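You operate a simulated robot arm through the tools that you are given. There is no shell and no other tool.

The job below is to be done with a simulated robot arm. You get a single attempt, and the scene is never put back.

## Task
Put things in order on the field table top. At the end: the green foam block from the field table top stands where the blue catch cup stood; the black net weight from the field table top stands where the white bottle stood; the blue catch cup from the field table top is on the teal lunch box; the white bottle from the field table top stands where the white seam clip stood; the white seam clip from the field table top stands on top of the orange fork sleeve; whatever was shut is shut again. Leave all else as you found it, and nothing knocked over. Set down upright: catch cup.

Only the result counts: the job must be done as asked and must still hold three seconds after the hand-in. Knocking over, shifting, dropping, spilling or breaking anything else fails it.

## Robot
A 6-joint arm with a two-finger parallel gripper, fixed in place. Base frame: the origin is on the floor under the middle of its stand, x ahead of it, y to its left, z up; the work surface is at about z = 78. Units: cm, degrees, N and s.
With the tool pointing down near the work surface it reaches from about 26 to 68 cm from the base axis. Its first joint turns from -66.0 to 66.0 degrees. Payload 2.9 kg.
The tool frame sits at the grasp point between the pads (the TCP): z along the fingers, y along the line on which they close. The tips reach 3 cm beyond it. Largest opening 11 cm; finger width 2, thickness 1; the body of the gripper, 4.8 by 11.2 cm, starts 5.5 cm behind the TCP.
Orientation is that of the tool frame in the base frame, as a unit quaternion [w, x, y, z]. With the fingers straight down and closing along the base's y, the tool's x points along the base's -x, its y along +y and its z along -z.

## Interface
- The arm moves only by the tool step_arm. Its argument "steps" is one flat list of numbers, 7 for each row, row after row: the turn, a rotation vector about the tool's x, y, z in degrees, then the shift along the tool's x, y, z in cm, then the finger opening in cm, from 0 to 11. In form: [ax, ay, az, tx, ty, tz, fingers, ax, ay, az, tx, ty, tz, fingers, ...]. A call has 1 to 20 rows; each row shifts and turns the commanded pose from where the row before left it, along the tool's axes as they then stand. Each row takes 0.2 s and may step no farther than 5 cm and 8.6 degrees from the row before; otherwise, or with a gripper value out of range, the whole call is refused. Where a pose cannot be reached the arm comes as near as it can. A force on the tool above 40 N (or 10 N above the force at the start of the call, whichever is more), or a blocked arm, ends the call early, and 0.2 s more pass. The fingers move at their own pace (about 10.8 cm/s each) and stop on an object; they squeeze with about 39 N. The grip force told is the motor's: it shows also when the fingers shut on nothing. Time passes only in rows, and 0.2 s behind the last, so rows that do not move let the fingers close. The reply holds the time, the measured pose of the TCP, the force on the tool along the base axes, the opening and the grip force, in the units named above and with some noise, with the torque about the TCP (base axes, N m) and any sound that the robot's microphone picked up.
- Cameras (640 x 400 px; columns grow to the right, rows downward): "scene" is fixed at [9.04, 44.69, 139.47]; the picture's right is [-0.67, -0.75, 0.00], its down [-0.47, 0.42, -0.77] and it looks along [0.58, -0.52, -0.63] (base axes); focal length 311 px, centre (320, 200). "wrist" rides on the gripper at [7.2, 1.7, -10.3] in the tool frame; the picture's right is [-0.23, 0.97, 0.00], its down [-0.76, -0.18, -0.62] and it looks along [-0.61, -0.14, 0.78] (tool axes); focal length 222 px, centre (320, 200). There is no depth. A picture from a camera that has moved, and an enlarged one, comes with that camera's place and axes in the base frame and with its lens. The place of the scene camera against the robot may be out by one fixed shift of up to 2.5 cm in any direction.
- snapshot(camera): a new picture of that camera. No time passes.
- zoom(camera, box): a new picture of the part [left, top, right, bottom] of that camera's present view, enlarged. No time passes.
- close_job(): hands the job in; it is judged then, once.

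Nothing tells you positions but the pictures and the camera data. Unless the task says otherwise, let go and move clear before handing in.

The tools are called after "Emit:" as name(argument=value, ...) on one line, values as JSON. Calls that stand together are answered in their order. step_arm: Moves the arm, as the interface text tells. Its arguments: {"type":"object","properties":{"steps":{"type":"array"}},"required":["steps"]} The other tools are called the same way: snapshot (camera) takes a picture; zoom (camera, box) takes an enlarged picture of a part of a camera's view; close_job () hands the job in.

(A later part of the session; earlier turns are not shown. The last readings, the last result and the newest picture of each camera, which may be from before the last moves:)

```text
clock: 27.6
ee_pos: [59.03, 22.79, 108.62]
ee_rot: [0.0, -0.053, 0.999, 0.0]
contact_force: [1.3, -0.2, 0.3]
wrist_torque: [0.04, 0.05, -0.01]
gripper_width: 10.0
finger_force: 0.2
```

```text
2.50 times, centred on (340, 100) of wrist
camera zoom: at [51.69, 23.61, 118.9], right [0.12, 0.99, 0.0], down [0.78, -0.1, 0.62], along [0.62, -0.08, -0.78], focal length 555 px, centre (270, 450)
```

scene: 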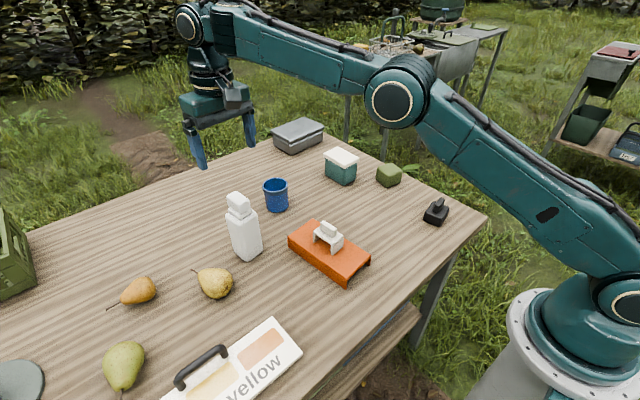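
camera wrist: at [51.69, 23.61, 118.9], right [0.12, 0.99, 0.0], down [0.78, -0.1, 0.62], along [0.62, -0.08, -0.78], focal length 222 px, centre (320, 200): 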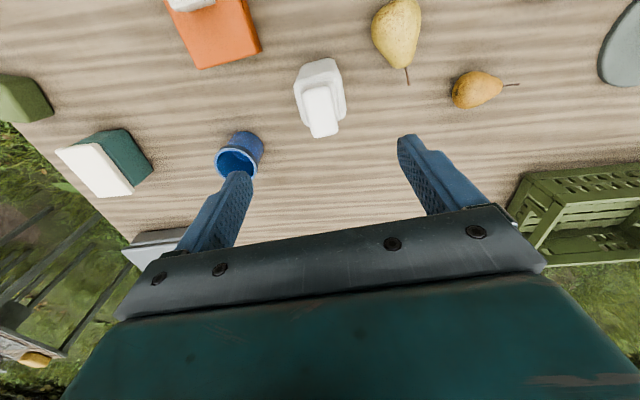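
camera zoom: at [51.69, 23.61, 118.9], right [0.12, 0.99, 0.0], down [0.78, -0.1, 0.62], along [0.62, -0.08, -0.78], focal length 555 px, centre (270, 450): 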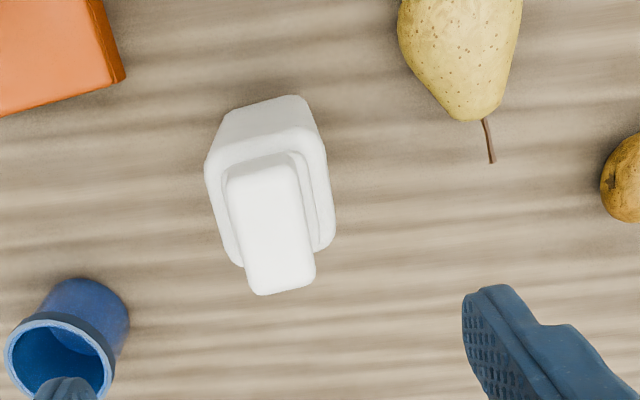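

The bottle stands upright at the clip's old spot. Next I'll go above the black net weight to look at it.

Emit:
step_arm(steps=[0, 0, 0, 2.6, -3.9, 0, 10, 0, 0, 0, 2.6, -3.9, 0, 10, 0, 0, 0, 2.6, -3.9, 0, 10, 0, 0, 0, 2.6, -3.9, 0, 10, 0, 0, 0, 2.6, -3.9, 0, 10, 0, 0, 0, 2.6, -3.9, 0, 10, 0, 0, 0, 2.6, -3.9, 0, 10, 0, 0, 0, 2.6, -3.9, 0, 10, 0, 0, 0, 2.6, -3.9, 0, 10, 0, 0, 0, 2.6, -3.9, 0, 10, 0, 0, 0, 2.6, -3.9, 0, 10, 0, 0, 0, 0, 0, 4, 10, 0, 0, 0, 0, 0, 4, 10, 0, 0, 0, 0, 0, 0, 10])

Emit:
snapshot(camera="wrist")

Emit:
zoom(camera="wrist", box=[220, 20, 420, 180])

Emit:
zoom(camera="scene", box=[390, 170, 480, 240])

```text
clock: 30.6
ee_pos: [35.21, -22.74, 100.66]
ee_rot: [0.0, -0.052, 0.999, -0.001]
contact_force: [-0.2, 0.4, 0.3]
wrist_torque: [0.03, -0.02, 0.0]
gripper_width: 9.99
finger_force: 0.1
```

```text
taken
camera wrist: at [27.84, -21.98, 110.96], right [0.12, 0.99, 0.0], down [0.78, -0.1, 0.62], along [0.62, -0.08, -0.78], focal length 222 px, centre (320, 200)
```

wrist: 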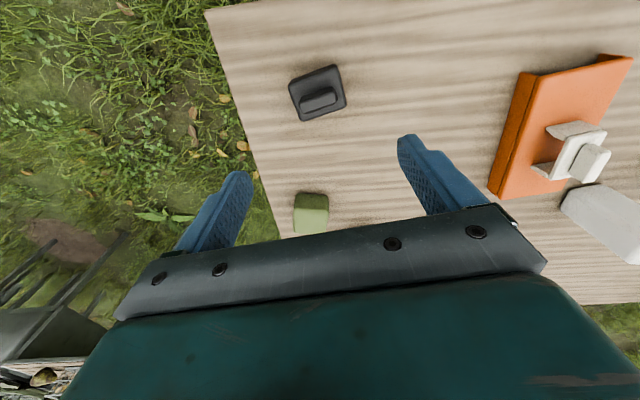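

```text
2.50 times, centred on (320, 100) of wrist
camera zoom: at [27.84, -21.98, 110.96], right [0.12, 0.99, 0.0], down [0.78, -0.1, 0.62], along [0.62, -0.08, -0.78], focal length 555 px, centre (320, 450)
```

zoom: 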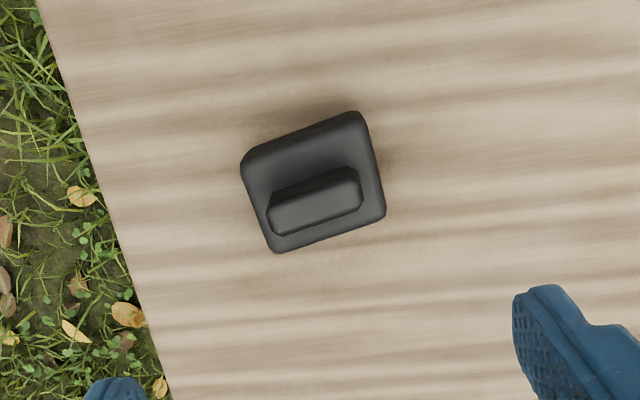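

```text
5.71 times, centred on (435, 205) of scene
camera zoom: at [9.04, 44.69, 139.47], right [-0.67, -0.75, 0.0], down [-0.47, 0.42, -0.77], along [0.58, -0.52, -0.63], focal length 1777 px, centre (-337, 171)
```

zoom: 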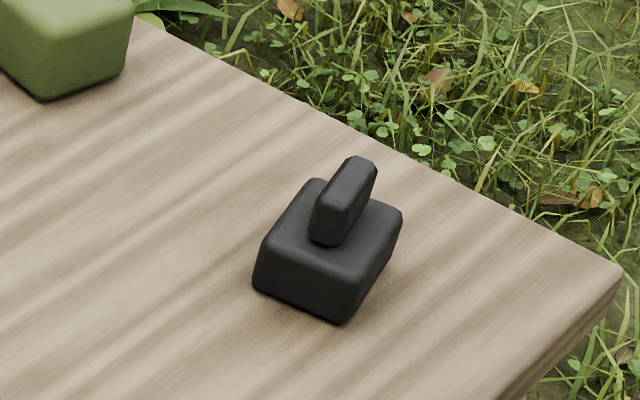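

The net weight is about 6 × 4.3 cm with a yaw of about 13°, centred near (34.8, -23.0), with a ridge handle along its long side. I'll align the tool, come down partway and check.

Emit:
step_arm(steps=[0, 0, 0, 0.39, -0.04, 0, 10, 0, 0, -7, 0, 0, 3, 10, 0, 0, 0, 0, 0, 4, 10, 0, 0, 0, 0, 0, 4, 10, 0, 0, 0, 0, 0, 1, 9.5, 0, 0, 0, 0, 0, 0, 9.5])

Emit:
snapshot(camera="wrist")

Emit:
zoom(camera="wrist", box=[200, 40, 440, 220])

Emit:
zoom(camera="scene", box=[380, 150, 490, 240])

```text
clock: 32.0
ee_pos: [34.72, -22.83, 88.51]
ee_rot: [0.0, -0.113, 0.994, 0.001]
contact_force: [-0.1, -0.2, 0.3]
wrist_torque: [-0.01, 0.01, 0.01]
gripper_width: 9.5
finger_force: 0.0
```

```text
taken
camera wrist: at [27.37, -22.9, 98.76], right [0.0, 1.0, 0.0], down [0.78, 0.0, 0.62], along [0.62, 0.0, -0.78], focal length 222 px, centre (320, 200)
```

wrist: 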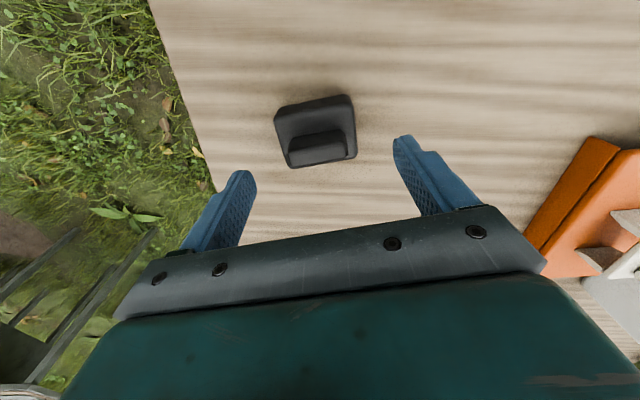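

```text
2.22 times, centred on (320, 130) of wrist
camera zoom: at [27.37, -22.9, 98.76], right [0.0, 1.0, 0.0], down [0.78, 0.0, 0.62], along [0.62, 0.0, -0.78], focal length 494 px, centre (320, 356)
```

zoom: 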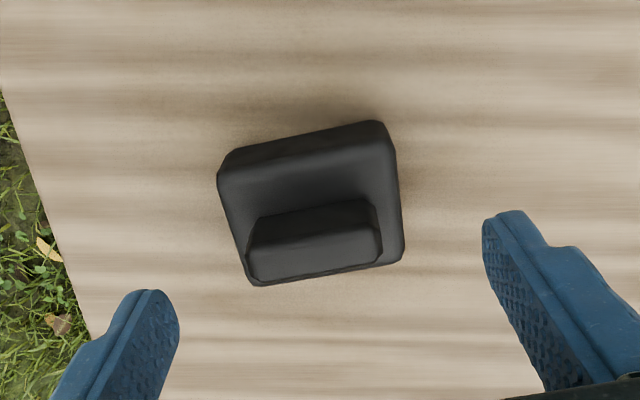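

```text
4.44 times, centred on (435, 195) of scene
camera zoom: at [9.04, 44.69, 139.47], right [-0.67, -0.75, 0.0], down [-0.47, 0.42, -0.77], along [0.58, -0.52, -0.63], focal length 1382 px, centre (-191, 222)
```

zoom: 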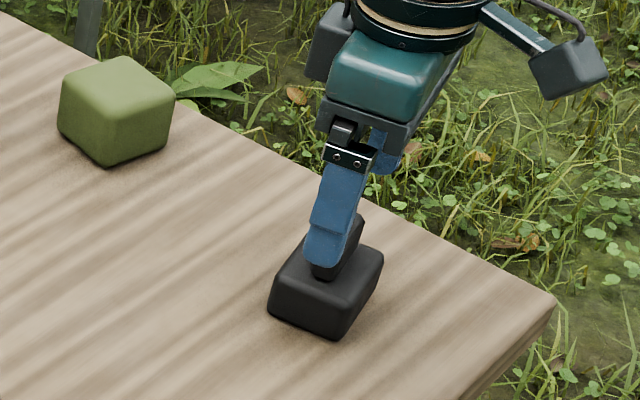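

I'm aligned with the weight. I'll descend so the tips sit about 1 cm above the table and grip the block's ends.

Emit:
step_arm(steps=[0, 0, 0, 0, 0, 2.5, 9.5, 0, 0, 0, 0, 0, 2.5, 9.5, 0, 0, 0, 0, 0, 1.6, 9.5, 0, 0, 0, 0, 0, 0, 9.5, 0, 0, 0, 0, 0, 0, 7.5, 0, 0, 0, 0, 0, 0, 6, 0, 0, 0, 0, 0, 0, 4, 0, 0, 0, 0, 0, 0, 3, 0, 0, 0, 0, 0, 0, 3])

Emit:
snapshot(camera="wrist")

Emit:
zoom(camera="scene", box=[380, 150, 490, 240])

```text
clock: 34.0
ee_pos: [34.81, -22.76, 81.91]
ee_rot: [0.0, -0.114, 0.994, 0.001]
contact_force: [0.9, -0.7, -0.5]
wrist_torque: [0.02, -0.05, -0.04]
gripper_width: 6.56
finger_force: 38.9
```

```text
taken
camera wrist: at [27.37, -22.91, 92.29], right [0.0, 1.0, 0.0], down [0.78, 0.0, 0.62], along [0.62, 0.0, -0.78], focal length 222 px, centre (320, 200)
```

wrist: 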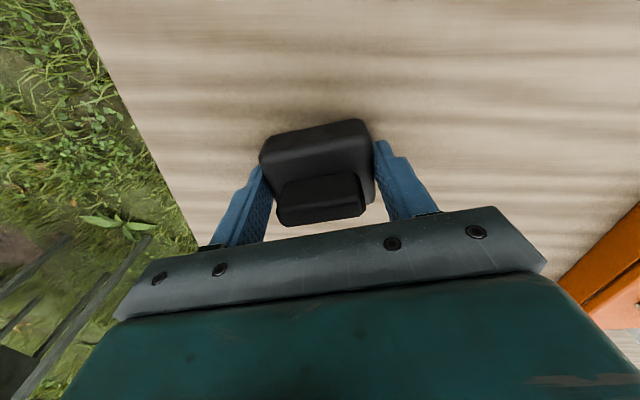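

```text
4.44 times, centred on (435, 195) of scene
camera zoom: at [9.04, 44.69, 139.47], right [-0.67, -0.75, 0.0], down [-0.47, 0.42, -0.77], along [0.58, -0.52, -0.63], focal length 1382 px, centre (-191, 222)
```

zoom: 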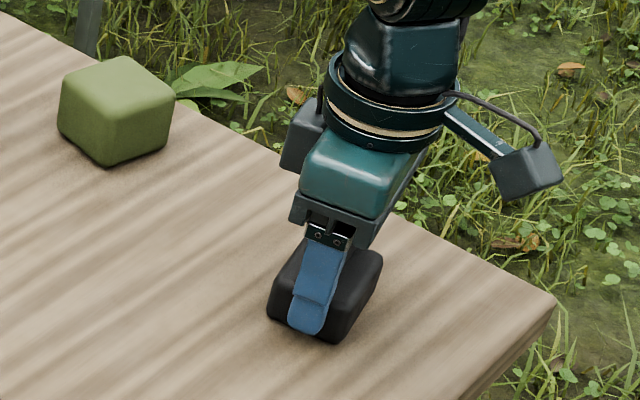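

The weight is gripped at 6.56 cm. I'll lift it and carry it to the bottle's old spot (51.2, -13.1).

Emit:
step_arm(steps=[0, 0, 0, 0, 0, -1, 3, 0, 0, 0, 0, 0, -3, 3, 0, 0, 0, 0, 0, -4, 3, 0, 0, 0, -3.64, 1.18, 0, 3, 0, 0, 0, -3.64, 1.18, 0, 3, 0, 0, 0, -3.64, 1.18, 0, 3, 0, 0, 0, -3.64, 1.18, 0, 3, 0, 0, 0, -3.64, 1.18, 0, 3, 0, 0, 0, 0, 0, 0, 3])

Emit:
snapshot(camera="wrist")

Emit:
snapshot(camera="scene")

```text
clock: 36.0
ee_pos: [51.24, -13.0, 89.97]
ee_rot: [0.0, -0.113, 0.994, 0.0]
contact_force: [-0.1, -0.7, -2.8]
wrist_torque: [0.0, 0.05, -0.03]
gripper_width: 6.56
finger_force: 38.5
```

```text
taken
camera wrist: at [43.76, -13.04, 100.23], right [0.0, 1.0, 0.0], down [0.78, 0.0, 0.62], along [0.62, 0.0, -0.78], focal length 222 px, centre (320, 200)
```

wrist: 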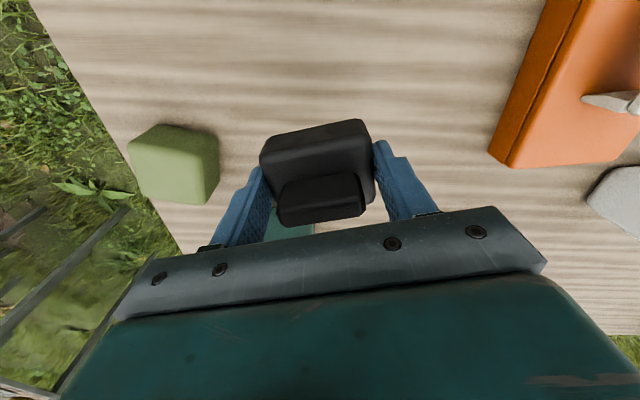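

```text
taken
```

scene: 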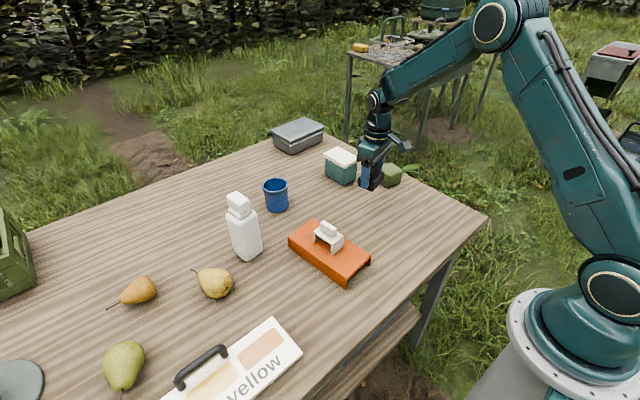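

I'm over the target. I'll lower it most of the way, then creep down.

Emit:
step_arm(steps=[0, 0, 0, 0, 0, 3, 3, 0, 0, 0, 0, 0, 3, 3, 0, 0, 0, 0, 0, 1.3, 3, 0, 0, 0, 0, 0, 0.4, 3, 0, 0, 0, 0, 0, 0, 3])

```text
clock: 37.2
ee_pos: [51.11, -12.94, 82.24]
ee_rot: [0.0, -0.113, 0.994, 0.0]
contact_force: [0.0, 0.0, -2.6]
wrist_torque: [0.0, 0.02, 0.0]
gripper_width: 6.56
finger_force: 39.3
```

Emit:
step_arm(steps=[0, 0, 0, 0, 0, 0.2, 3, 0, 0, 0, 0, 0, 0.1, 3, 0, 0, 0, 0, 0, 0, 3])

```text
clock: 38.0
ee_pos: [51.17, -13.02, 82.08]
ee_rot: [0.0, -0.114, 0.994, 0.0]
contact_force: [0.1, -0.7, -1.8]
wrist_torque: [0.0, 0.01, 0.01]
gripper_width: 6.56
finger_force: 39.0
```

Emit:
step_arm(steps=[0, 0, 0, 0, 0, 0.08, 3, 0, 0, 0, 0, 0, 0, 3])

```text
clock: 38.6
ee_pos: [51.17, -12.94, 82.13]
ee_rot: [0.0, -0.113, 0.994, 0.0]
contact_force: [-4.5, 0.3, 2.3]
wrist_torque: [0.04, 0.03, 0.02]
gripper_width: 6.53
finger_force: 39.6
```

The weight touches the table (about +2 N). I'll release it and rise.

Emit:
step_arm(steps=[0, 0, 0, 0, 0, 0, 7, 0, 0, 0, 0, 0, 0, 8.5, 0, 0, 0, 0, 0, 0, 9.5, 0, 0, 0, 0, 0, -2, 9.5, 0, 0, 0, 0, 0, -4, 9.5, 0, 0, 0, 0, 0, -4, 9.5, 0, 0, 0, 0, 0, -4, 9.5, 0, 0, 0, 0, 0, -4, 9.5, 0, 0, 0, 0, 0, -4, 11, 0, 0, 0, 0, 0, 0, 11])

Emit:
snapshot(camera="wrist")

Emit:
snapshot(camera="scene")

Emit:
zoom(camera="wrist", box=[200, 40, 440, 220])

```text
clock: 40.8
ee_pos: [51.19, -13.24, 103.89]
ee_rot: [0.0, -0.114, 0.994, 0.0]
contact_force: [0.7, -0.4, -1.0]
wrist_torque: [-0.02, 0.0, -0.01]
gripper_width: 11.0
finger_force: 0.1
```

```text
taken
camera wrist: at [43.73, -13.36, 114.17], right [0.0, 1.0, 0.0], down [0.78, 0.0, 0.62], along [0.62, 0.0, -0.78], focal length 222 px, centre (320, 200)
```

wrist: 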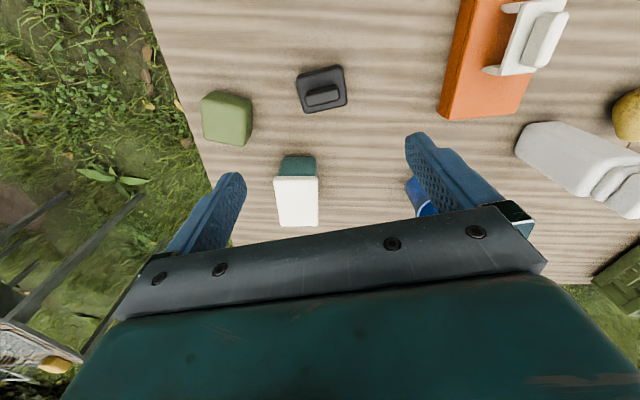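

```text
taken
```

scene: 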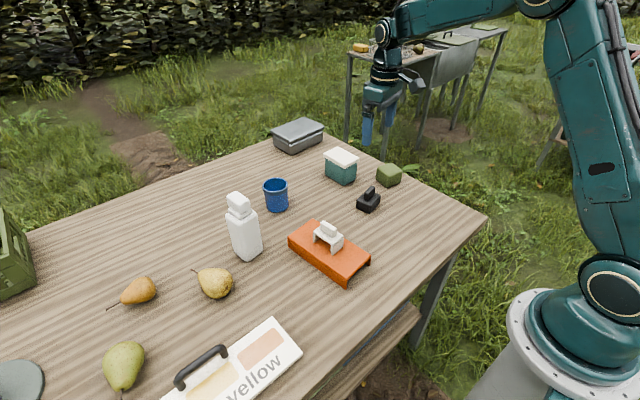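

```text
2.22 times, centred on (320, 130) of wrist
camera zoom: at [43.73, -13.36, 114.17], right [0.0, 1.0, 0.0], down [0.78, 0.0, 0.62], along [0.62, 0.0, -0.78], focal length 494 px, centre (320, 356)
```

zoom: 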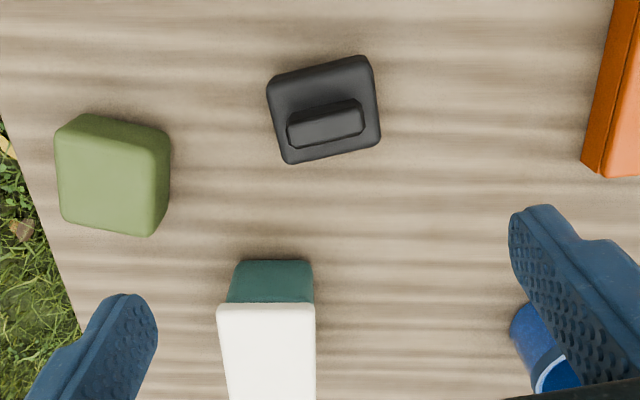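

The weight is in place. The cup is close to the edge of the arm's reach, so I'll go over it at a safe height first and see how well the arm tracks.

Emit:
step_arm(steps=[0, 0, 7.3, 0, 0, 0, 11, 0, 0, 0, -3.28, 3.065, 0, 11, 0, 0, 0, -3.28, 3.065, 0, 11, 0, 0, 0, -3.28, 3.065, 0, 11, 0, 0, 0, -3.28, 3.065, 0, 11, 0, 0, 0, -3.28, 3.065, 0, 11, 0, 0, 0, -3.28, 3.065, 0, 11, 0, 0, 0, 0, 0, 0, 11])

Emit:
snapshot(camera="wrist")

Emit:
zoom(camera="wrist", box=[200, 20, 440, 200])

```text
clock: 42.6
ee_pos: [65.39, 4.99, 103.72]
ee_rot: [0.0, -0.049, 0.999, 0.001]
contact_force: [-0.1, 0.4, -0.7]
wrist_torque: [-0.01, -0.01, 0.0]
gripper_width: 11.02
finger_force: 0.0
out of reach, approached as far as the arm can: row 6, 7
```

```text
taken
camera wrist: at [58.12, 5.88, 113.9], right [0.13, 0.99, 0.0], down [0.78, -0.1, 0.62], along [0.62, -0.08, -0.78], focal length 222 px, centre (320, 200)
```

wrist: 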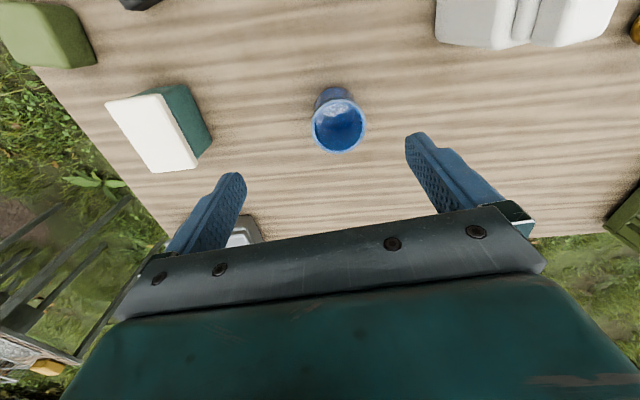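

```text
2.22 times, centred on (320, 110) of wrist
camera zoom: at [58.12, 5.88, 113.9], right [0.13, 0.99, 0.0], down [0.78, -0.1, 0.62], along [0.62, -0.08, -0.78], focal length 494 px, centre (320, 400)
```

zoom: 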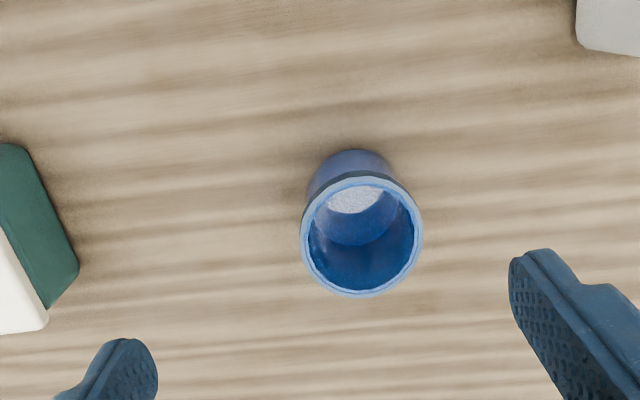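

The arm stopped at about 65.6 cm radius at this height, and the cup is at (68.6, 6.9), so I'll need a slight outward tilt. First I'll find out where the commanded pose now stands and look at the lunch box.

Emit:
step_arm(steps=[0, 0, 0, 3, 0, 0, 11, 0, 0, 0, 0, 0, 0, 11])

Emit:
zoom(camera="wrist", box=[60, 40, 240, 190])

Emit:
zoom(camera="scene", box=[250, 130, 410, 230])

```text
clock: 43.2
ee_pos: [62.51, 4.67, 103.7]
ee_rot: [0.001, -0.05, 0.999, 0.0]
contact_force: [0.2, -0.3, 0.3]
wrist_torque: [0.01, -0.03, 0.01]
gripper_width: 11.01
finger_force: 0.1
```

```text
2.67 times, centred on (150, 115) of wrist
camera zoom: at [55.05, 5.54, 113.94], right [0.13, 0.99, 0.0], down [0.77, -0.1, 0.62], along [0.62, -0.08, -0.78], focal length 592 px, centre (773, 427)
```

zoom: 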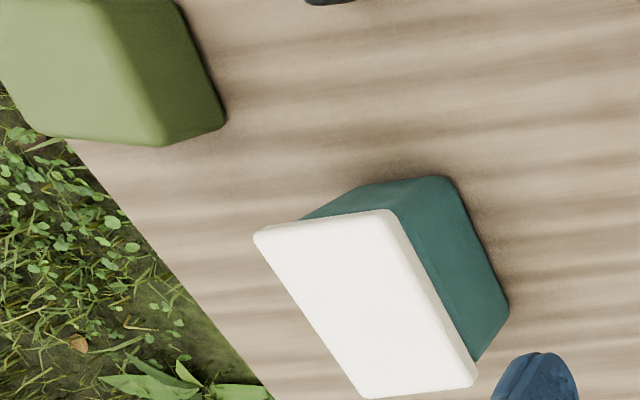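

```text
4.00 times, centred on (330, 180) of scene
camera zoom: at [9.04, 44.69, 139.47], right [-0.67, -0.75, 0.0], down [-0.47, 0.42, -0.77], along [0.58, -0.52, -0.63], focal length 1244 px, centre (280, 280)
```

zoom: 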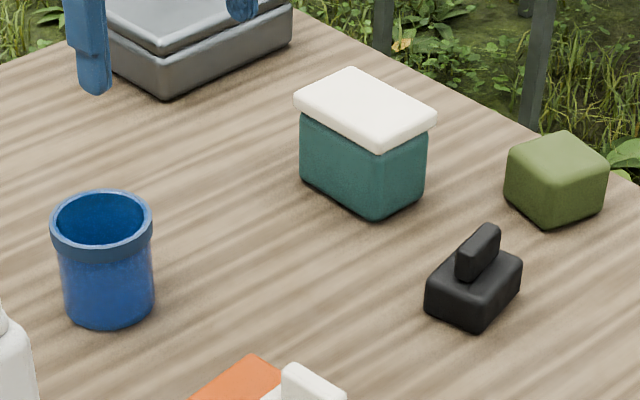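

The commanded pose stays wherever the arm actually stopped. The lunch box lid is at about z = 85.6, centred near (66.9, -17.1). I'll tilt the tool 8° outward, drop to z of about 93, and move out over the cup with the tips still above its rim.

Emit:
step_arm(steps=[0, -8, 0, 0, 0, 0, 11, 0, 0, 0, 0.496, 0, 3.534, 11, 0, 0, 0, 0.496, 0, 3.534, 11, 0, 0, 0, 0.496, 0, 3.534, 11, 0, 0, 0, -3.178, 0.855, 0.446, 11, 0, 0, 0, -3.178, 0.855, 0.446, 11, 0, 0, 0, 0, 0, 0, 11])

Emit:
snapshot(camera="wrist")

Emit:
zoom(camera="wrist", box=[200, 60, 440, 220])

Emit:
zoom(camera="scene", box=[210, 120, 350, 230])

```text
clock: 44.8
ee_pos: [68.68, 7.19, 93.07]
ee_rot: [0.069, -0.049, 0.996, 0.004]
contact_force: [-0.7, 0.0, -0.3]
wrist_torque: [0.02, 0.0, 0.01]
gripper_width: 11.01
finger_force: 0.1
```

```text
taken
camera wrist: at [59.98, 7.95, 102.25], right [0.13, 0.99, 0.03], down [0.68, -0.11, 0.72], along [0.72, -0.07, -0.69], focal length 222 px, centre (320, 200)
```

wrist: 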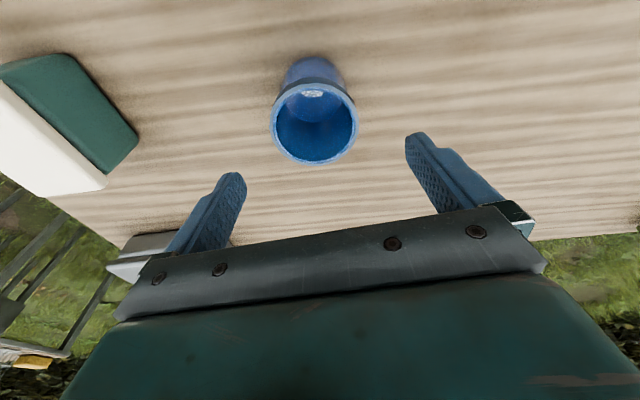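

```text
2.50 times, centred on (320, 140) of wrist
camera zoom: at [59.98, 7.95, 102.25], right [0.13, 0.99, 0.03], down [0.68, -0.11, 0.72], along [0.72, -0.07, -0.69], focal length 555 px, centre (320, 350)
```

zoom: 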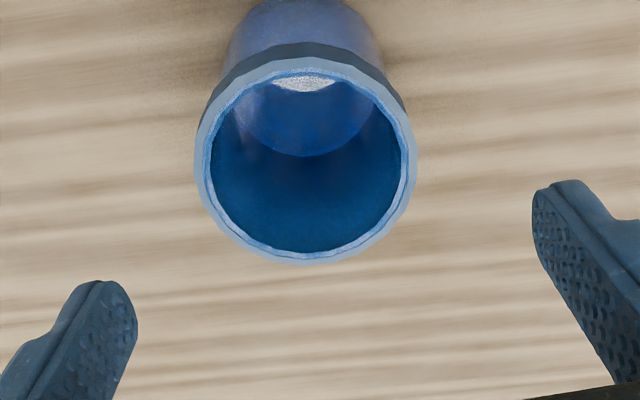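

```text
3.64 times, centred on (280, 175) of scene
camera zoom: at [9.04, 44.69, 139.47], right [-0.67, -0.75, 0.0], down [-0.47, 0.42, -0.77], along [0.58, -0.52, -0.63], focal length 1131 px, centre (466, 291)
```

zoom: 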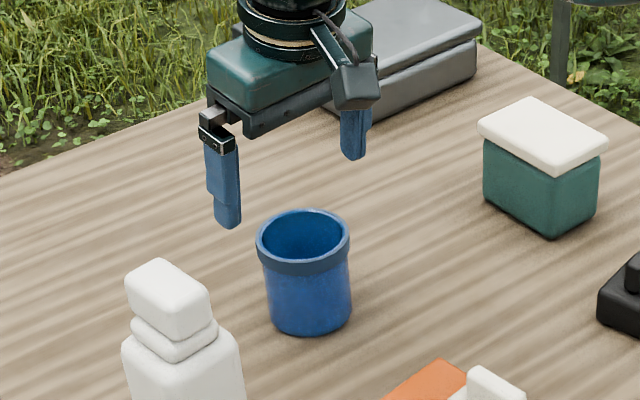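

The cup is at (68.56, 6.94) with a 7 cm rim at z of about 85.7, and the tilted tool reaches it. I'll descend vertically around the rim and close.

Emit:
step_arm(steps=[0, 0, 0, 0.125, -0.158, 0, 11, 0, 0, 0, 0.42, 0, 2.97, 11, 0, 0, 0, 0.42, 0, 2.97, 11, 0, 0, 0, 0.32, 0, 2.3, 11, 0, 0, 0, 0, 0, 0, 11])

Emit:
snapshot(camera="wrist")

Emit:
zoom(camera="scene", box=[210, 120, 350, 230])

```text
clock: 46.0
ee_pos: [68.57, 7.08, 84.64]
ee_rot: [0.07, -0.05, 0.996, 0.004]
contact_force: [-0.3, -0.2, 0.4]
wrist_torque: [0.01, 0.01, -0.01]
gripper_width: 10.99
finger_force: 0.0
```

```text
taken
camera wrist: at [59.79, 7.81, 93.8], right [0.13, 0.99, 0.03], down [0.68, -0.11, 0.72], along [0.72, -0.07, -0.69], focal length 222 px, centre (320, 200)
```

wrist: 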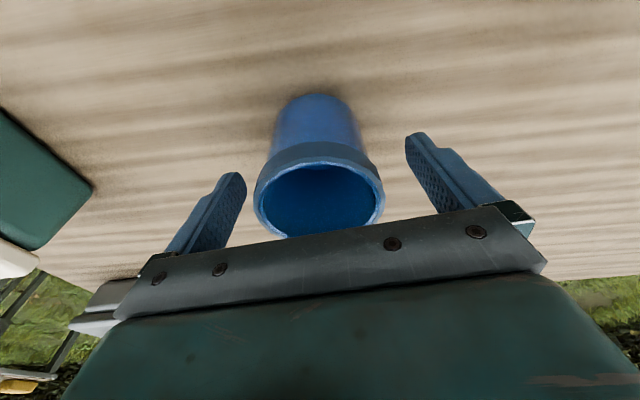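

```text
3.64 times, centred on (280, 175) of scene
camera zoom: at [9.04, 44.69, 139.47], right [-0.67, -0.75, 0.0], down [-0.47, 0.42, -0.77], along [0.58, -0.52, -0.63], focal length 1131 px, centre (466, 291)
```

zoom: 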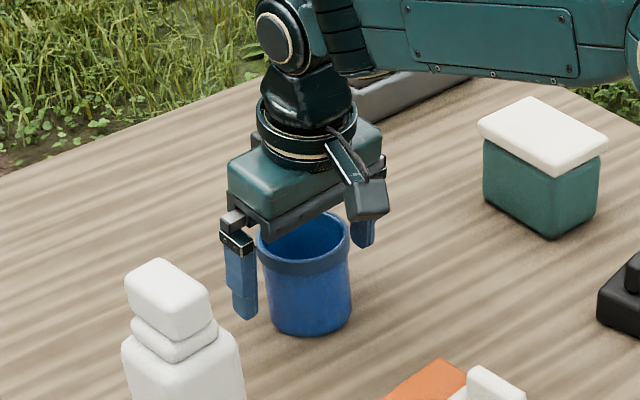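

The fingers straddle the cup evenly. Closing now.

Emit:
step_arm(steps=[0, 0, 0, 0, 0, 0, 9, 0, 0, 0, 0, 0, 0, 8, 0, 0, 0, 0, 0, 0, 7, 0, 0, 0, 0, 0, 0, 5.5, 0, 0, 0, 0, 0, 0, 4, 0, 0, 0, 0, 0, 0, 4])

Emit:
snapshot(camera="wrist")

Emit:
zoom(camera="scene", box=[210, 120, 350, 230])

```text
clock: 47.4
ee_pos: [68.47, 7.09, 84.73]
ee_rot: [0.069, -0.05, 0.996, 0.003]
contact_force: [-0.7, 1.2, 1.6]
wrist_torque: [0.07, 0.04, -0.01]
gripper_width: 6.59
finger_force: 39.1
```

```text
taken
camera wrist: at [59.79, 7.81, 93.85], right [0.13, 0.99, 0.03], down [0.68, -0.11, 0.72], along [0.72, -0.07, -0.69], focal length 222 px, centre (320, 200)
```

wrist: 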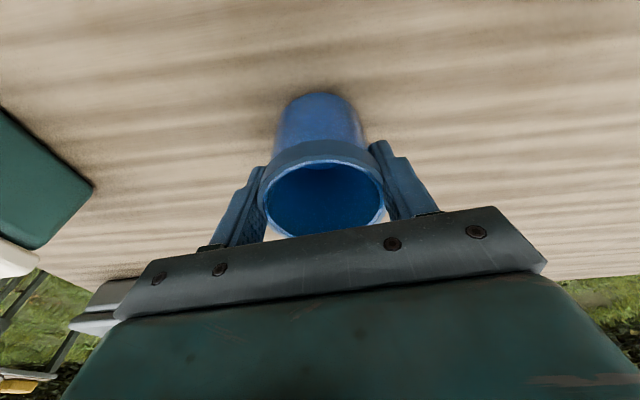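

```text
3.64 times, centred on (280, 175) of scene
camera zoom: at [9.04, 44.69, 139.47], right [-0.67, -0.75, 0.0], down [-0.47, 0.42, -0.77], along [0.58, -0.52, -0.63], focal length 1131 px, centre (466, 291)
```

zoom: 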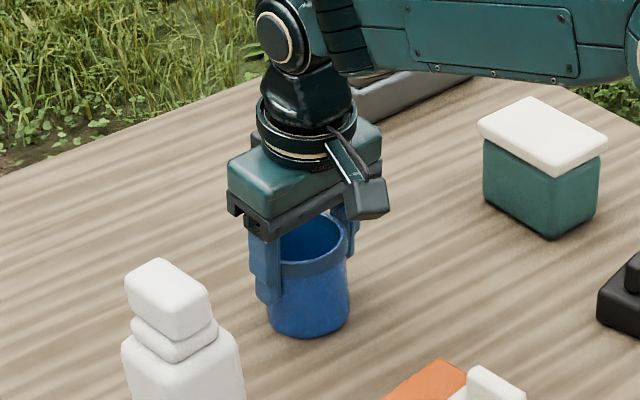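

The cup is gripped on its rim band, and I'll record its spot as (68.5, 6.95). I'll lift it vertically.

Emit:
step_arm(steps=[0, 0, 0, -0.139, 0, -0.99, 4, 0, 0, 0, -0.417, 0, -2.97, 4, 0, 0, 0, -0.556, 0, -3.96, 4, 0, 0, 0, -0.53, 0, -3.76, 4, 0, 0, 0, 0, 0, 0, 4])

Emit:
snapshot(camera="wrist")

Emit:
zoom(camera="scene", box=[210, 100, 370, 230])

```text
clock: 48.6
ee_pos: [68.46, 7.05, 96.33]
ee_rot: [0.07, -0.05, 0.996, 0.004]
contact_force: [-0.1, 0.1, -0.4]
wrist_torque: [0.02, -0.01, 0.0]
gripper_width: 6.6
finger_force: 38.8
```

```text
taken
camera wrist: at [59.86, 7.78, 105.61], right [0.13, 0.99, 0.03], down [0.68, -0.11, 0.72], along [0.72, -0.07, -0.69], focal length 222 px, centre (320, 200)
```

wrist: 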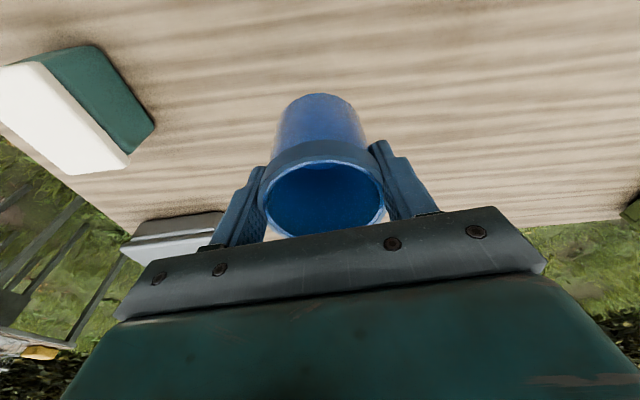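

```text
3.08 times, centred on (290, 165) of scene
camera zoom: at [9.04, 44.69, 139.47], right [-0.67, -0.75, 0.0], down [-0.47, 0.42, -0.77], along [0.58, -0.52, -0.63], focal length 957 px, centre (412, 308)
```

zoom: 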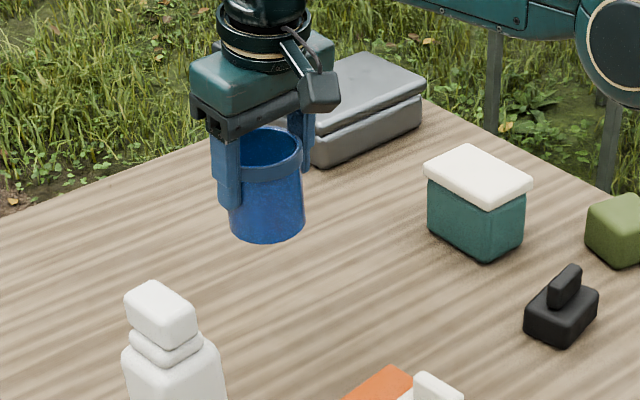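

Emit:
zoom(camera="wrist", box=[0, 30, 200, 190])

```text
2.50 times, centred on (100, 110) of wrist
camera zoom: at [59.86, 7.78, 105.61], right [0.13, 0.99, 0.03], down [0.68, -0.11, 0.72], along [0.72, -0.07, -0.69], focal length 555 px, centre (870, 425)
```

zoom: 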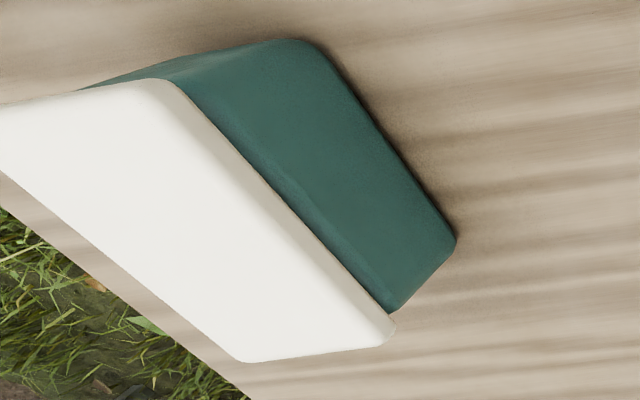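

The lid spans roughly x 62.3–72.2 and y -20.9 to -14, so I'll aim the cup for about (66.7, -17.3). I'm carrying it over now.

Emit:
step_arm(steps=[0, 0, 0, 0.708, -3.977, -0.099, 4, 0, 0, 0, 0.708, -3.977, -0.099, 4, 0, 0, 0, 0.708, -3.977, -0.099, 4, 0, 0, 0, 0.708, -3.977, -0.099, 4, 0, 0, 0, 0.708, -3.977, -0.099, 4, 0, 0, 0, 0.708, -3.977, -0.099, 4, 0, 0, 0, 0, 0, 0, 4])

Emit:
snapshot(camera="wrist")

Emit:
zoom(camera="wrist", box=[200, 40, 440, 240])

Emit:
zoom(camera="scene", box=[270, 80, 430, 210])

```text
clock: 50.2
ee_pos: [66.58, -17.0, 96.35]
ee_rot: [0.068, -0.05, 0.996, 0.003]
contact_force: [-0.6, 1.2, -0.4]
wrist_torque: [0.01, -0.02, -0.01]
gripper_width: 6.58
finger_force: 39.1
```

```text
taken
camera wrist: at [57.87, -16.24, 105.53], right [0.13, 0.99, 0.03], down [0.68, -0.11, 0.72], along [0.72, -0.07, -0.69], focal length 222 px, centre (320, 200)
```

wrist: 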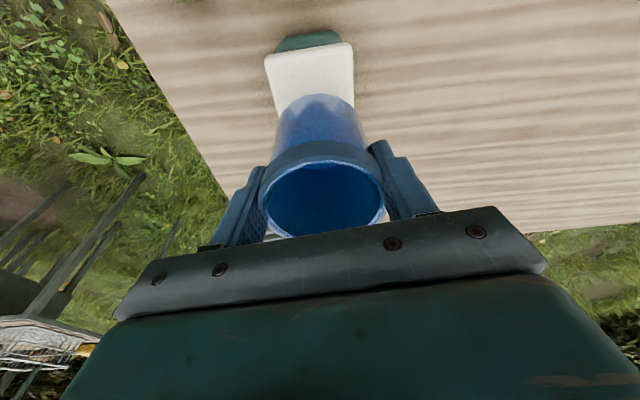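

```text
2.00 times, centred on (320, 140) of wrist
camera zoom: at [57.87, -16.24, 105.53], right [0.13, 0.99, 0.03], down [0.68, -0.11, 0.72], along [0.72, -0.07, -0.69], focal length 444 px, centre (320, 320)
```

zoom: 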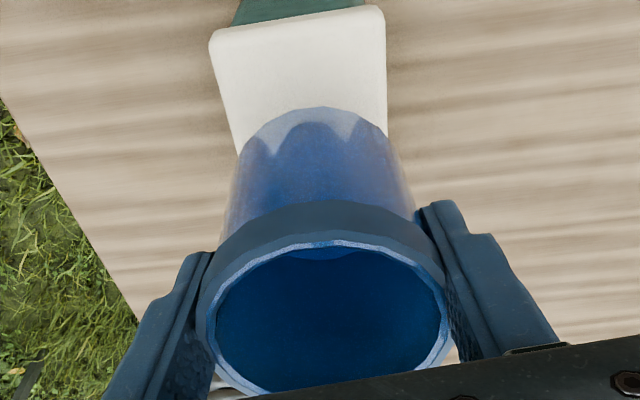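

```text
3.08 times, centred on (350, 145) of scene
camera zoom: at [9.04, 44.69, 139.47], right [-0.67, -0.75, 0.0], down [-0.47, 0.42, -0.77], along [0.58, -0.52, -0.63], focal length 957 px, centre (228, 369)
```

zoom: 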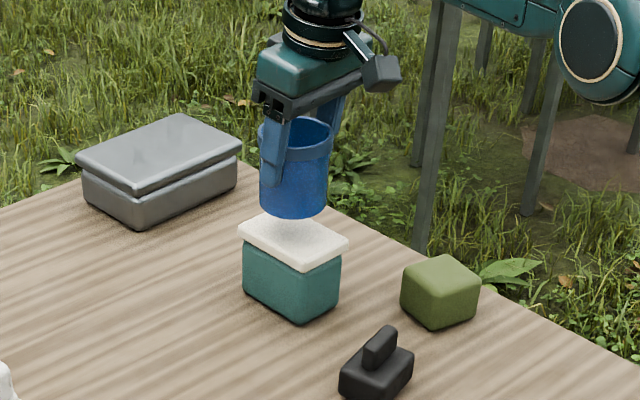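

The cup is centred over the lid (TCP (66.56, -17.1), lid centre y about -17.15). I'll lower it gradually.

Emit:
step_arm(steps=[0, 0, 0, 0.209, 0, 1.485, 4, 0, 0, 0, 0.209, 0, 1.485, 4, 0, 0, 0, 0.04, 0, 0.3, 4, 0, 0, 0, 0, 0, 0, 4])

Emit:
zoom(camera="scene", box=[300, 110, 400, 200])

```text
clock: 51.2
ee_pos: [66.65, -17.05, 93.35]
ee_rot: [0.071, -0.05, 0.996, 0.004]
contact_force: [-2.4, 2.2, 12.2]
wrist_torque: [0.46, 0.23, 0.05]
gripper_width: 6.57
finger_force: 39.0
```

```text
4.44 times, centred on (350, 155) of scene
camera zoom: at [9.01, 44.7, 139.47], right [-0.67, -0.75, 0.0], down [-0.47, 0.42, -0.77], along [0.58, -0.52, -0.63], focal length 1382 px, centre (187, 400)
```

zoom: 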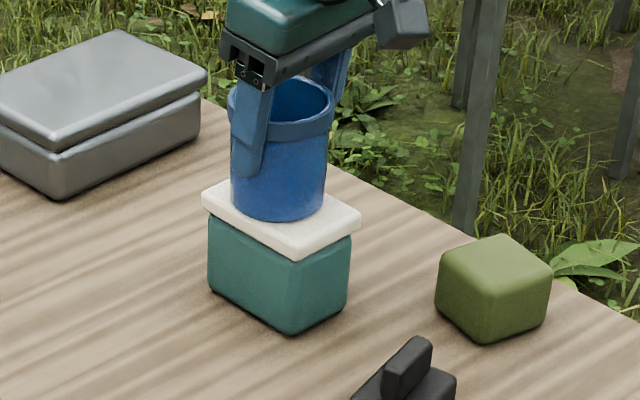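

It's in contact with the lid (+12 N). I'll ease back slightly to relieve the press before releasing.

Emit:
step_arm(steps=[0, 0, 0, -0.014, 0, -0.1, 4, 0, 0, 0, 0, 0, 0, 4])

```text
clock: 51.8
ee_pos: [66.78, -17.07, 93.29]
ee_rot: [0.071, -0.049, 0.996, 0.003]
contact_force: [3.4, 1.6, 8.6]
wrist_torque: [0.38, -0.23, -0.05]
gripper_width: 6.58
finger_force: 39.3
```

Emit:
step_arm(steps=[0, 0, 0, -0.014, 0, -0.1, 4, 0, 0, 0, 0, 0, 0, 4])

Emit:
zoom(camera="scene", box=[300, 110, 400, 200])

```text
clock: 52.4
ee_pos: [66.71, -17.1, 93.27]
ee_rot: [0.069, -0.049, 0.996, 0.004]
contact_force: [0.8, 0.6, 1.5]
wrist_torque: [0.11, -0.07, 0.02]
gripper_width: 6.57
finger_force: 39.3
```

```text
4.44 times, centred on (350, 155) of scene
camera zoom: at [9.04, 44.69, 139.47], right [-0.67, -0.75, 0.0], down [-0.47, 0.42, -0.77], along [0.58, -0.52, -0.63], focal length 1382 px, centre (187, 400)
```

zoom: 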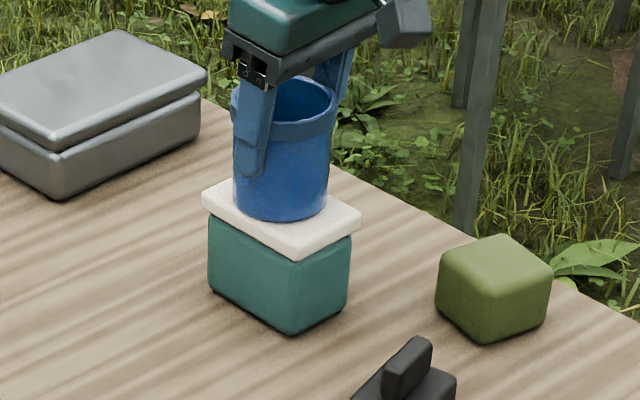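

Nearly zero load, and the cup is upright on the lid. Releasing and rising vertically.

Emit:
step_arm(steps=[0, 0, 0, 0, 0, 0, 7.2, 0, 0, 0, 0, 0, 0, 8.5, 0, 0, 0, 0, 0, 0, 10.5, 0, 0, 0, 0, 0, 0, 10.5, 0, 0, 0, -0.278, 0, -1.98, 10.5, 0, 0, 0, -0.417, 0, -2.97, 10.5, 0, 0, 0, -0.417, 0, -2.97, 10.5, 0, 0, 0, 0, 0, 0, 10.5])

Emit:
snapshot(camera="wrist")

Emit:
zoom(camera="scene", box=[280, 100, 420, 210])

```text
clock: 54.2
ee_pos: [65.95, -17.73, 101.12]
ee_rot: [0.069, -0.049, 0.996, 0.003]
contact_force: [-0.6, 0.5, 0.3]
wrist_torque: [0.02, 0.01, 0.0]
gripper_width: 10.5
finger_force: 0.0
out of reach, approached as far as the arm can: row 7
```

```text
taken
camera wrist: at [57.18, -16.99, 110.28], right [0.13, 0.99, 0.03], down [0.68, -0.11, 0.72], along [0.72, -0.07, -0.69], focal length 222 px, centre (320, 200)
```

wrist: 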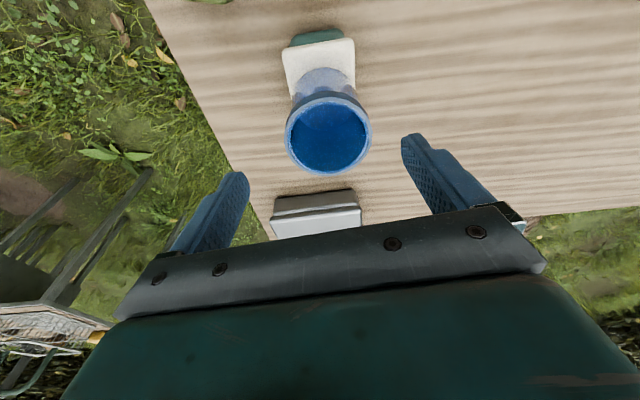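

```text
3.64 times, centred on (350, 155) of scene
camera zoom: at [9.04, 44.69, 139.47], right [-0.67, -0.75, 0.0], down [-0.47, 0.42, -0.77], along [0.58, -0.52, -0.63], focal length 1131 px, centre (211, 364)
```

zoom: 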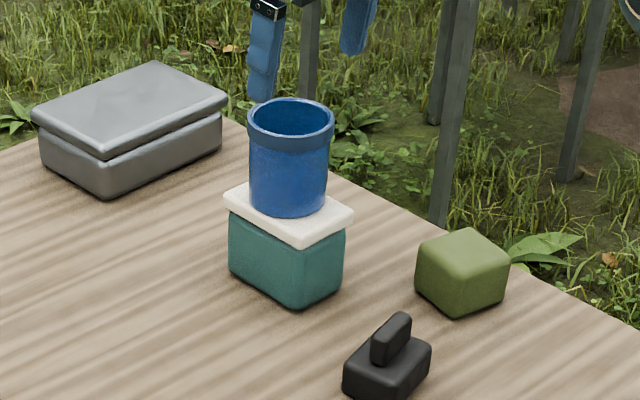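

The cup is upright on the lunch box. Last is the green foam block, so I'll move over it for a close look.

Emit:
step_arm(steps=[0, 0, 0, 3.88, -2.69, -0.545, 10.5, 0, 0, 0, 3.88, -2.69, -0.545, 10.5, 0, 0, 0, 3.88, -2.69, -0.545, 10.5, 0, 0, 0, 0, 0, 0, 10.5])

Emit:
snapshot(camera="wrist")

Emit:
zoom(camera="wrist", box=[220, 20, 420, 180])

Emit:
zoom(camera="scene", box=[340, 140, 420, 200])

```text
clock: 55.2
ee_pos: [57.03, -28.01, 101.78]
ee_rot: [0.069, -0.049, 0.996, 0.005]
contact_force: [0.4, -0.1, 0.4]
wrist_torque: [0.0, 0.03, 0.02]
gripper_width: 10.5
finger_force: 0.1
out of reach, approached as far as the arm can: row 2, 3
```

```text
taken
camera wrist: at [48.3, -27.25, 110.93], right [0.13, 0.99, 0.03], down [0.68, -0.11, 0.72], along [0.72, -0.07, -0.69], focal length 222 px, centre (320, 200)
```

wrist: 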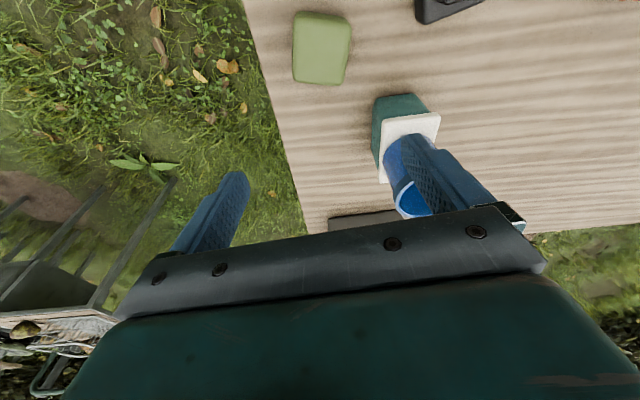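

```text
2.50 times, centred on (320, 100) of wrist
camera zoom: at [48.3, -27.25, 110.93], right [0.13, 0.99, 0.03], down [0.68, -0.11, 0.72], along [0.72, -0.07, -0.69], focal length 555 px, centre (320, 450)
```

zoom: 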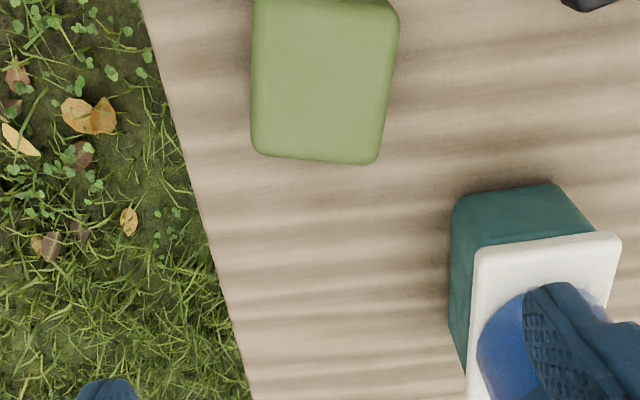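

```text
6.67 times, centred on (380, 170) of scene
camera zoom: at [9.04, 44.69, 139.47], right [-0.67, -0.75, 0.0], down [-0.47, 0.42, -0.77], along [0.58, -0.52, -0.63], focal length 2074 px, centre (-80, 400)
```

zoom: 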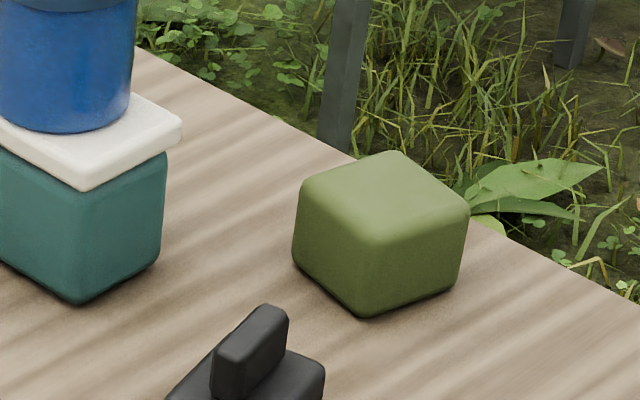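

The block is about 5.8 cm square, centred near (55.1, -27.2) with a yaw of about -11°. I'll swing the tool about the vertical to match, keeping the 8° tilt that I'll need for the far target.

Emit:
step_arm(steps=[1.16, 0, 8.27, 0, 0, 0, 10.5, 1.16, 0, 8.27, 0, 0, 0, 10.5, 0, 0, 0, 0, 0, 0, 10.5])

Emit:
snapshot(camera="wrist")

```text
clock: 56.0
ee_pos: [57.25, -28.08, 101.87]
ee_rot: [0.069, 0.097, 0.993, -0.005]
contact_force: [0.1, 0.2, -0.9]
wrist_torque: [0.03, 0.01, -0.01]
gripper_width: 10.54
finger_force: 0.0
out of reach, approached as far as the arm can: row 2
```

```text
taken
camera wrist: at [49.21, -24.91, 111.07], right [0.41, 0.91, 0.03], down [0.62, -0.3, 0.72], along [0.67, -0.27, -0.69], focal length 222 px, centre (320, 200)
```

wrist: 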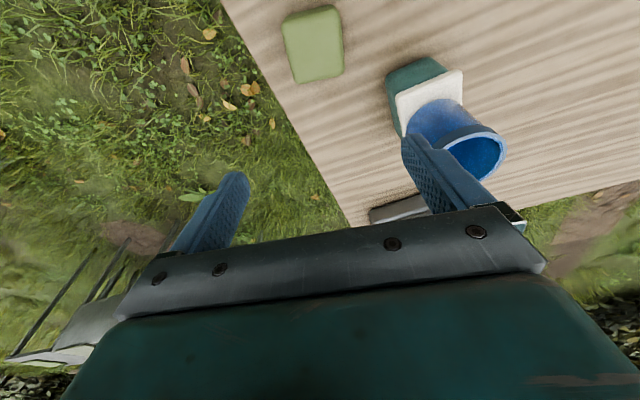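

The orientation is reached. I'll move in over the block and descend partway to check alignment.

Emit:
step_arm(steps=[0, 0, 0, 2.43, 0.63, -0.34, 10.5, 0, 0, 0, 0.551, 0, 3.93, 10.5, 0, 0, 0, 0.551, 0, 3.93, 10.5, 0, 0, 0, 0.551, 0, 3.93, 10.5, 0, 0, 0, 0, 0, 0, 10.5])

Emit:
snapshot(camera="wrist")

Emit:
zoom(camera="wrist", box=[200, 40, 440, 220])

Emit:
zoom(camera="scene", box=[320, 100, 440, 220])

```text
clock: 57.2
ee_pos: [58.07, -28.59, 93.69]
ee_rot: [0.058, 0.096, 0.994, 0.0]
contact_force: [-0.6, -0.2, -0.9]
wrist_torque: [-0.02, 0.0, 0.03]
gripper_width: 10.52
finger_force: 0.0
out of reach, approached as far as the arm can: row 1, 2, 3, 4
```

```text
taken
camera wrist: at [50.16, -25.56, 103.07], right [0.41, 0.91, 0.04], down [0.64, -0.31, 0.71], along [0.66, -0.26, -0.71], focal length 222 px, centre (320, 200)
```

wrist: 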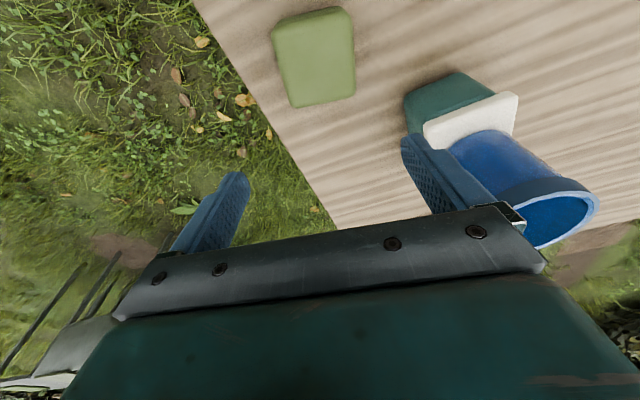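

```text
2.22 times, centred on (320, 130) of wrist
camera zoom: at [50.16, -25.56, 103.07], right [0.41, 0.91, 0.04], down [0.64, -0.31, 0.71], along [0.66, -0.26, -0.71], focal length 494 px, centre (320, 356)
```

zoom: 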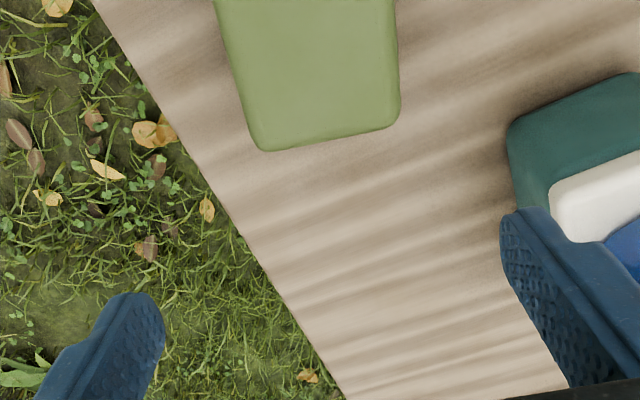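

```text
3.33 times, centred on (380, 160) of scene
camera zoom: at [9.04, 44.69, 139.47], right [-0.67, -0.75, 0.0], down [-0.47, 0.42, -0.77], along [0.58, -0.52, -0.63], focal length 1037 px, centre (120, 333)
```

zoom: 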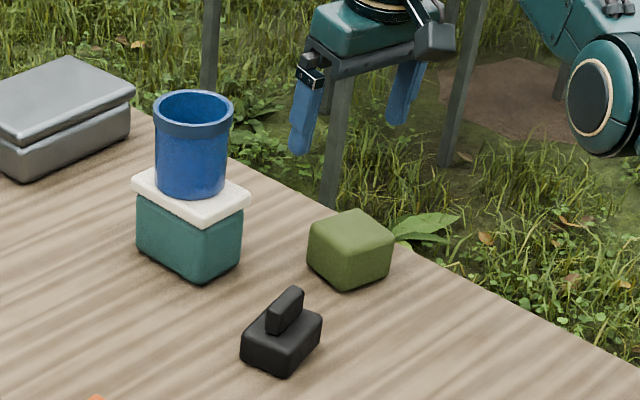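

The arm isn't following inward even though this spot is well inside its reach, so it may be in an odd configuration. I'll look at the whole arm before moving further.

Emit:
snapshot(camera="scene")

```text
taken
```

scene: 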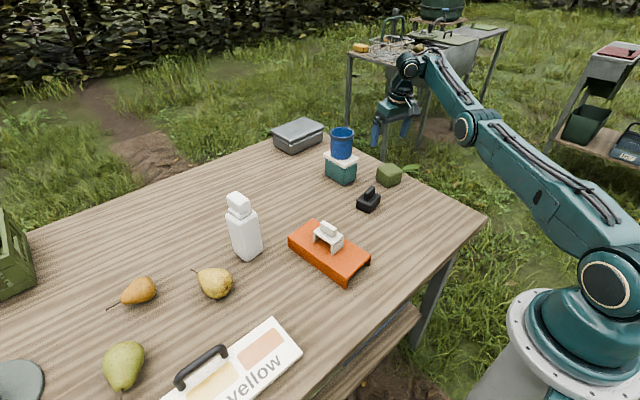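

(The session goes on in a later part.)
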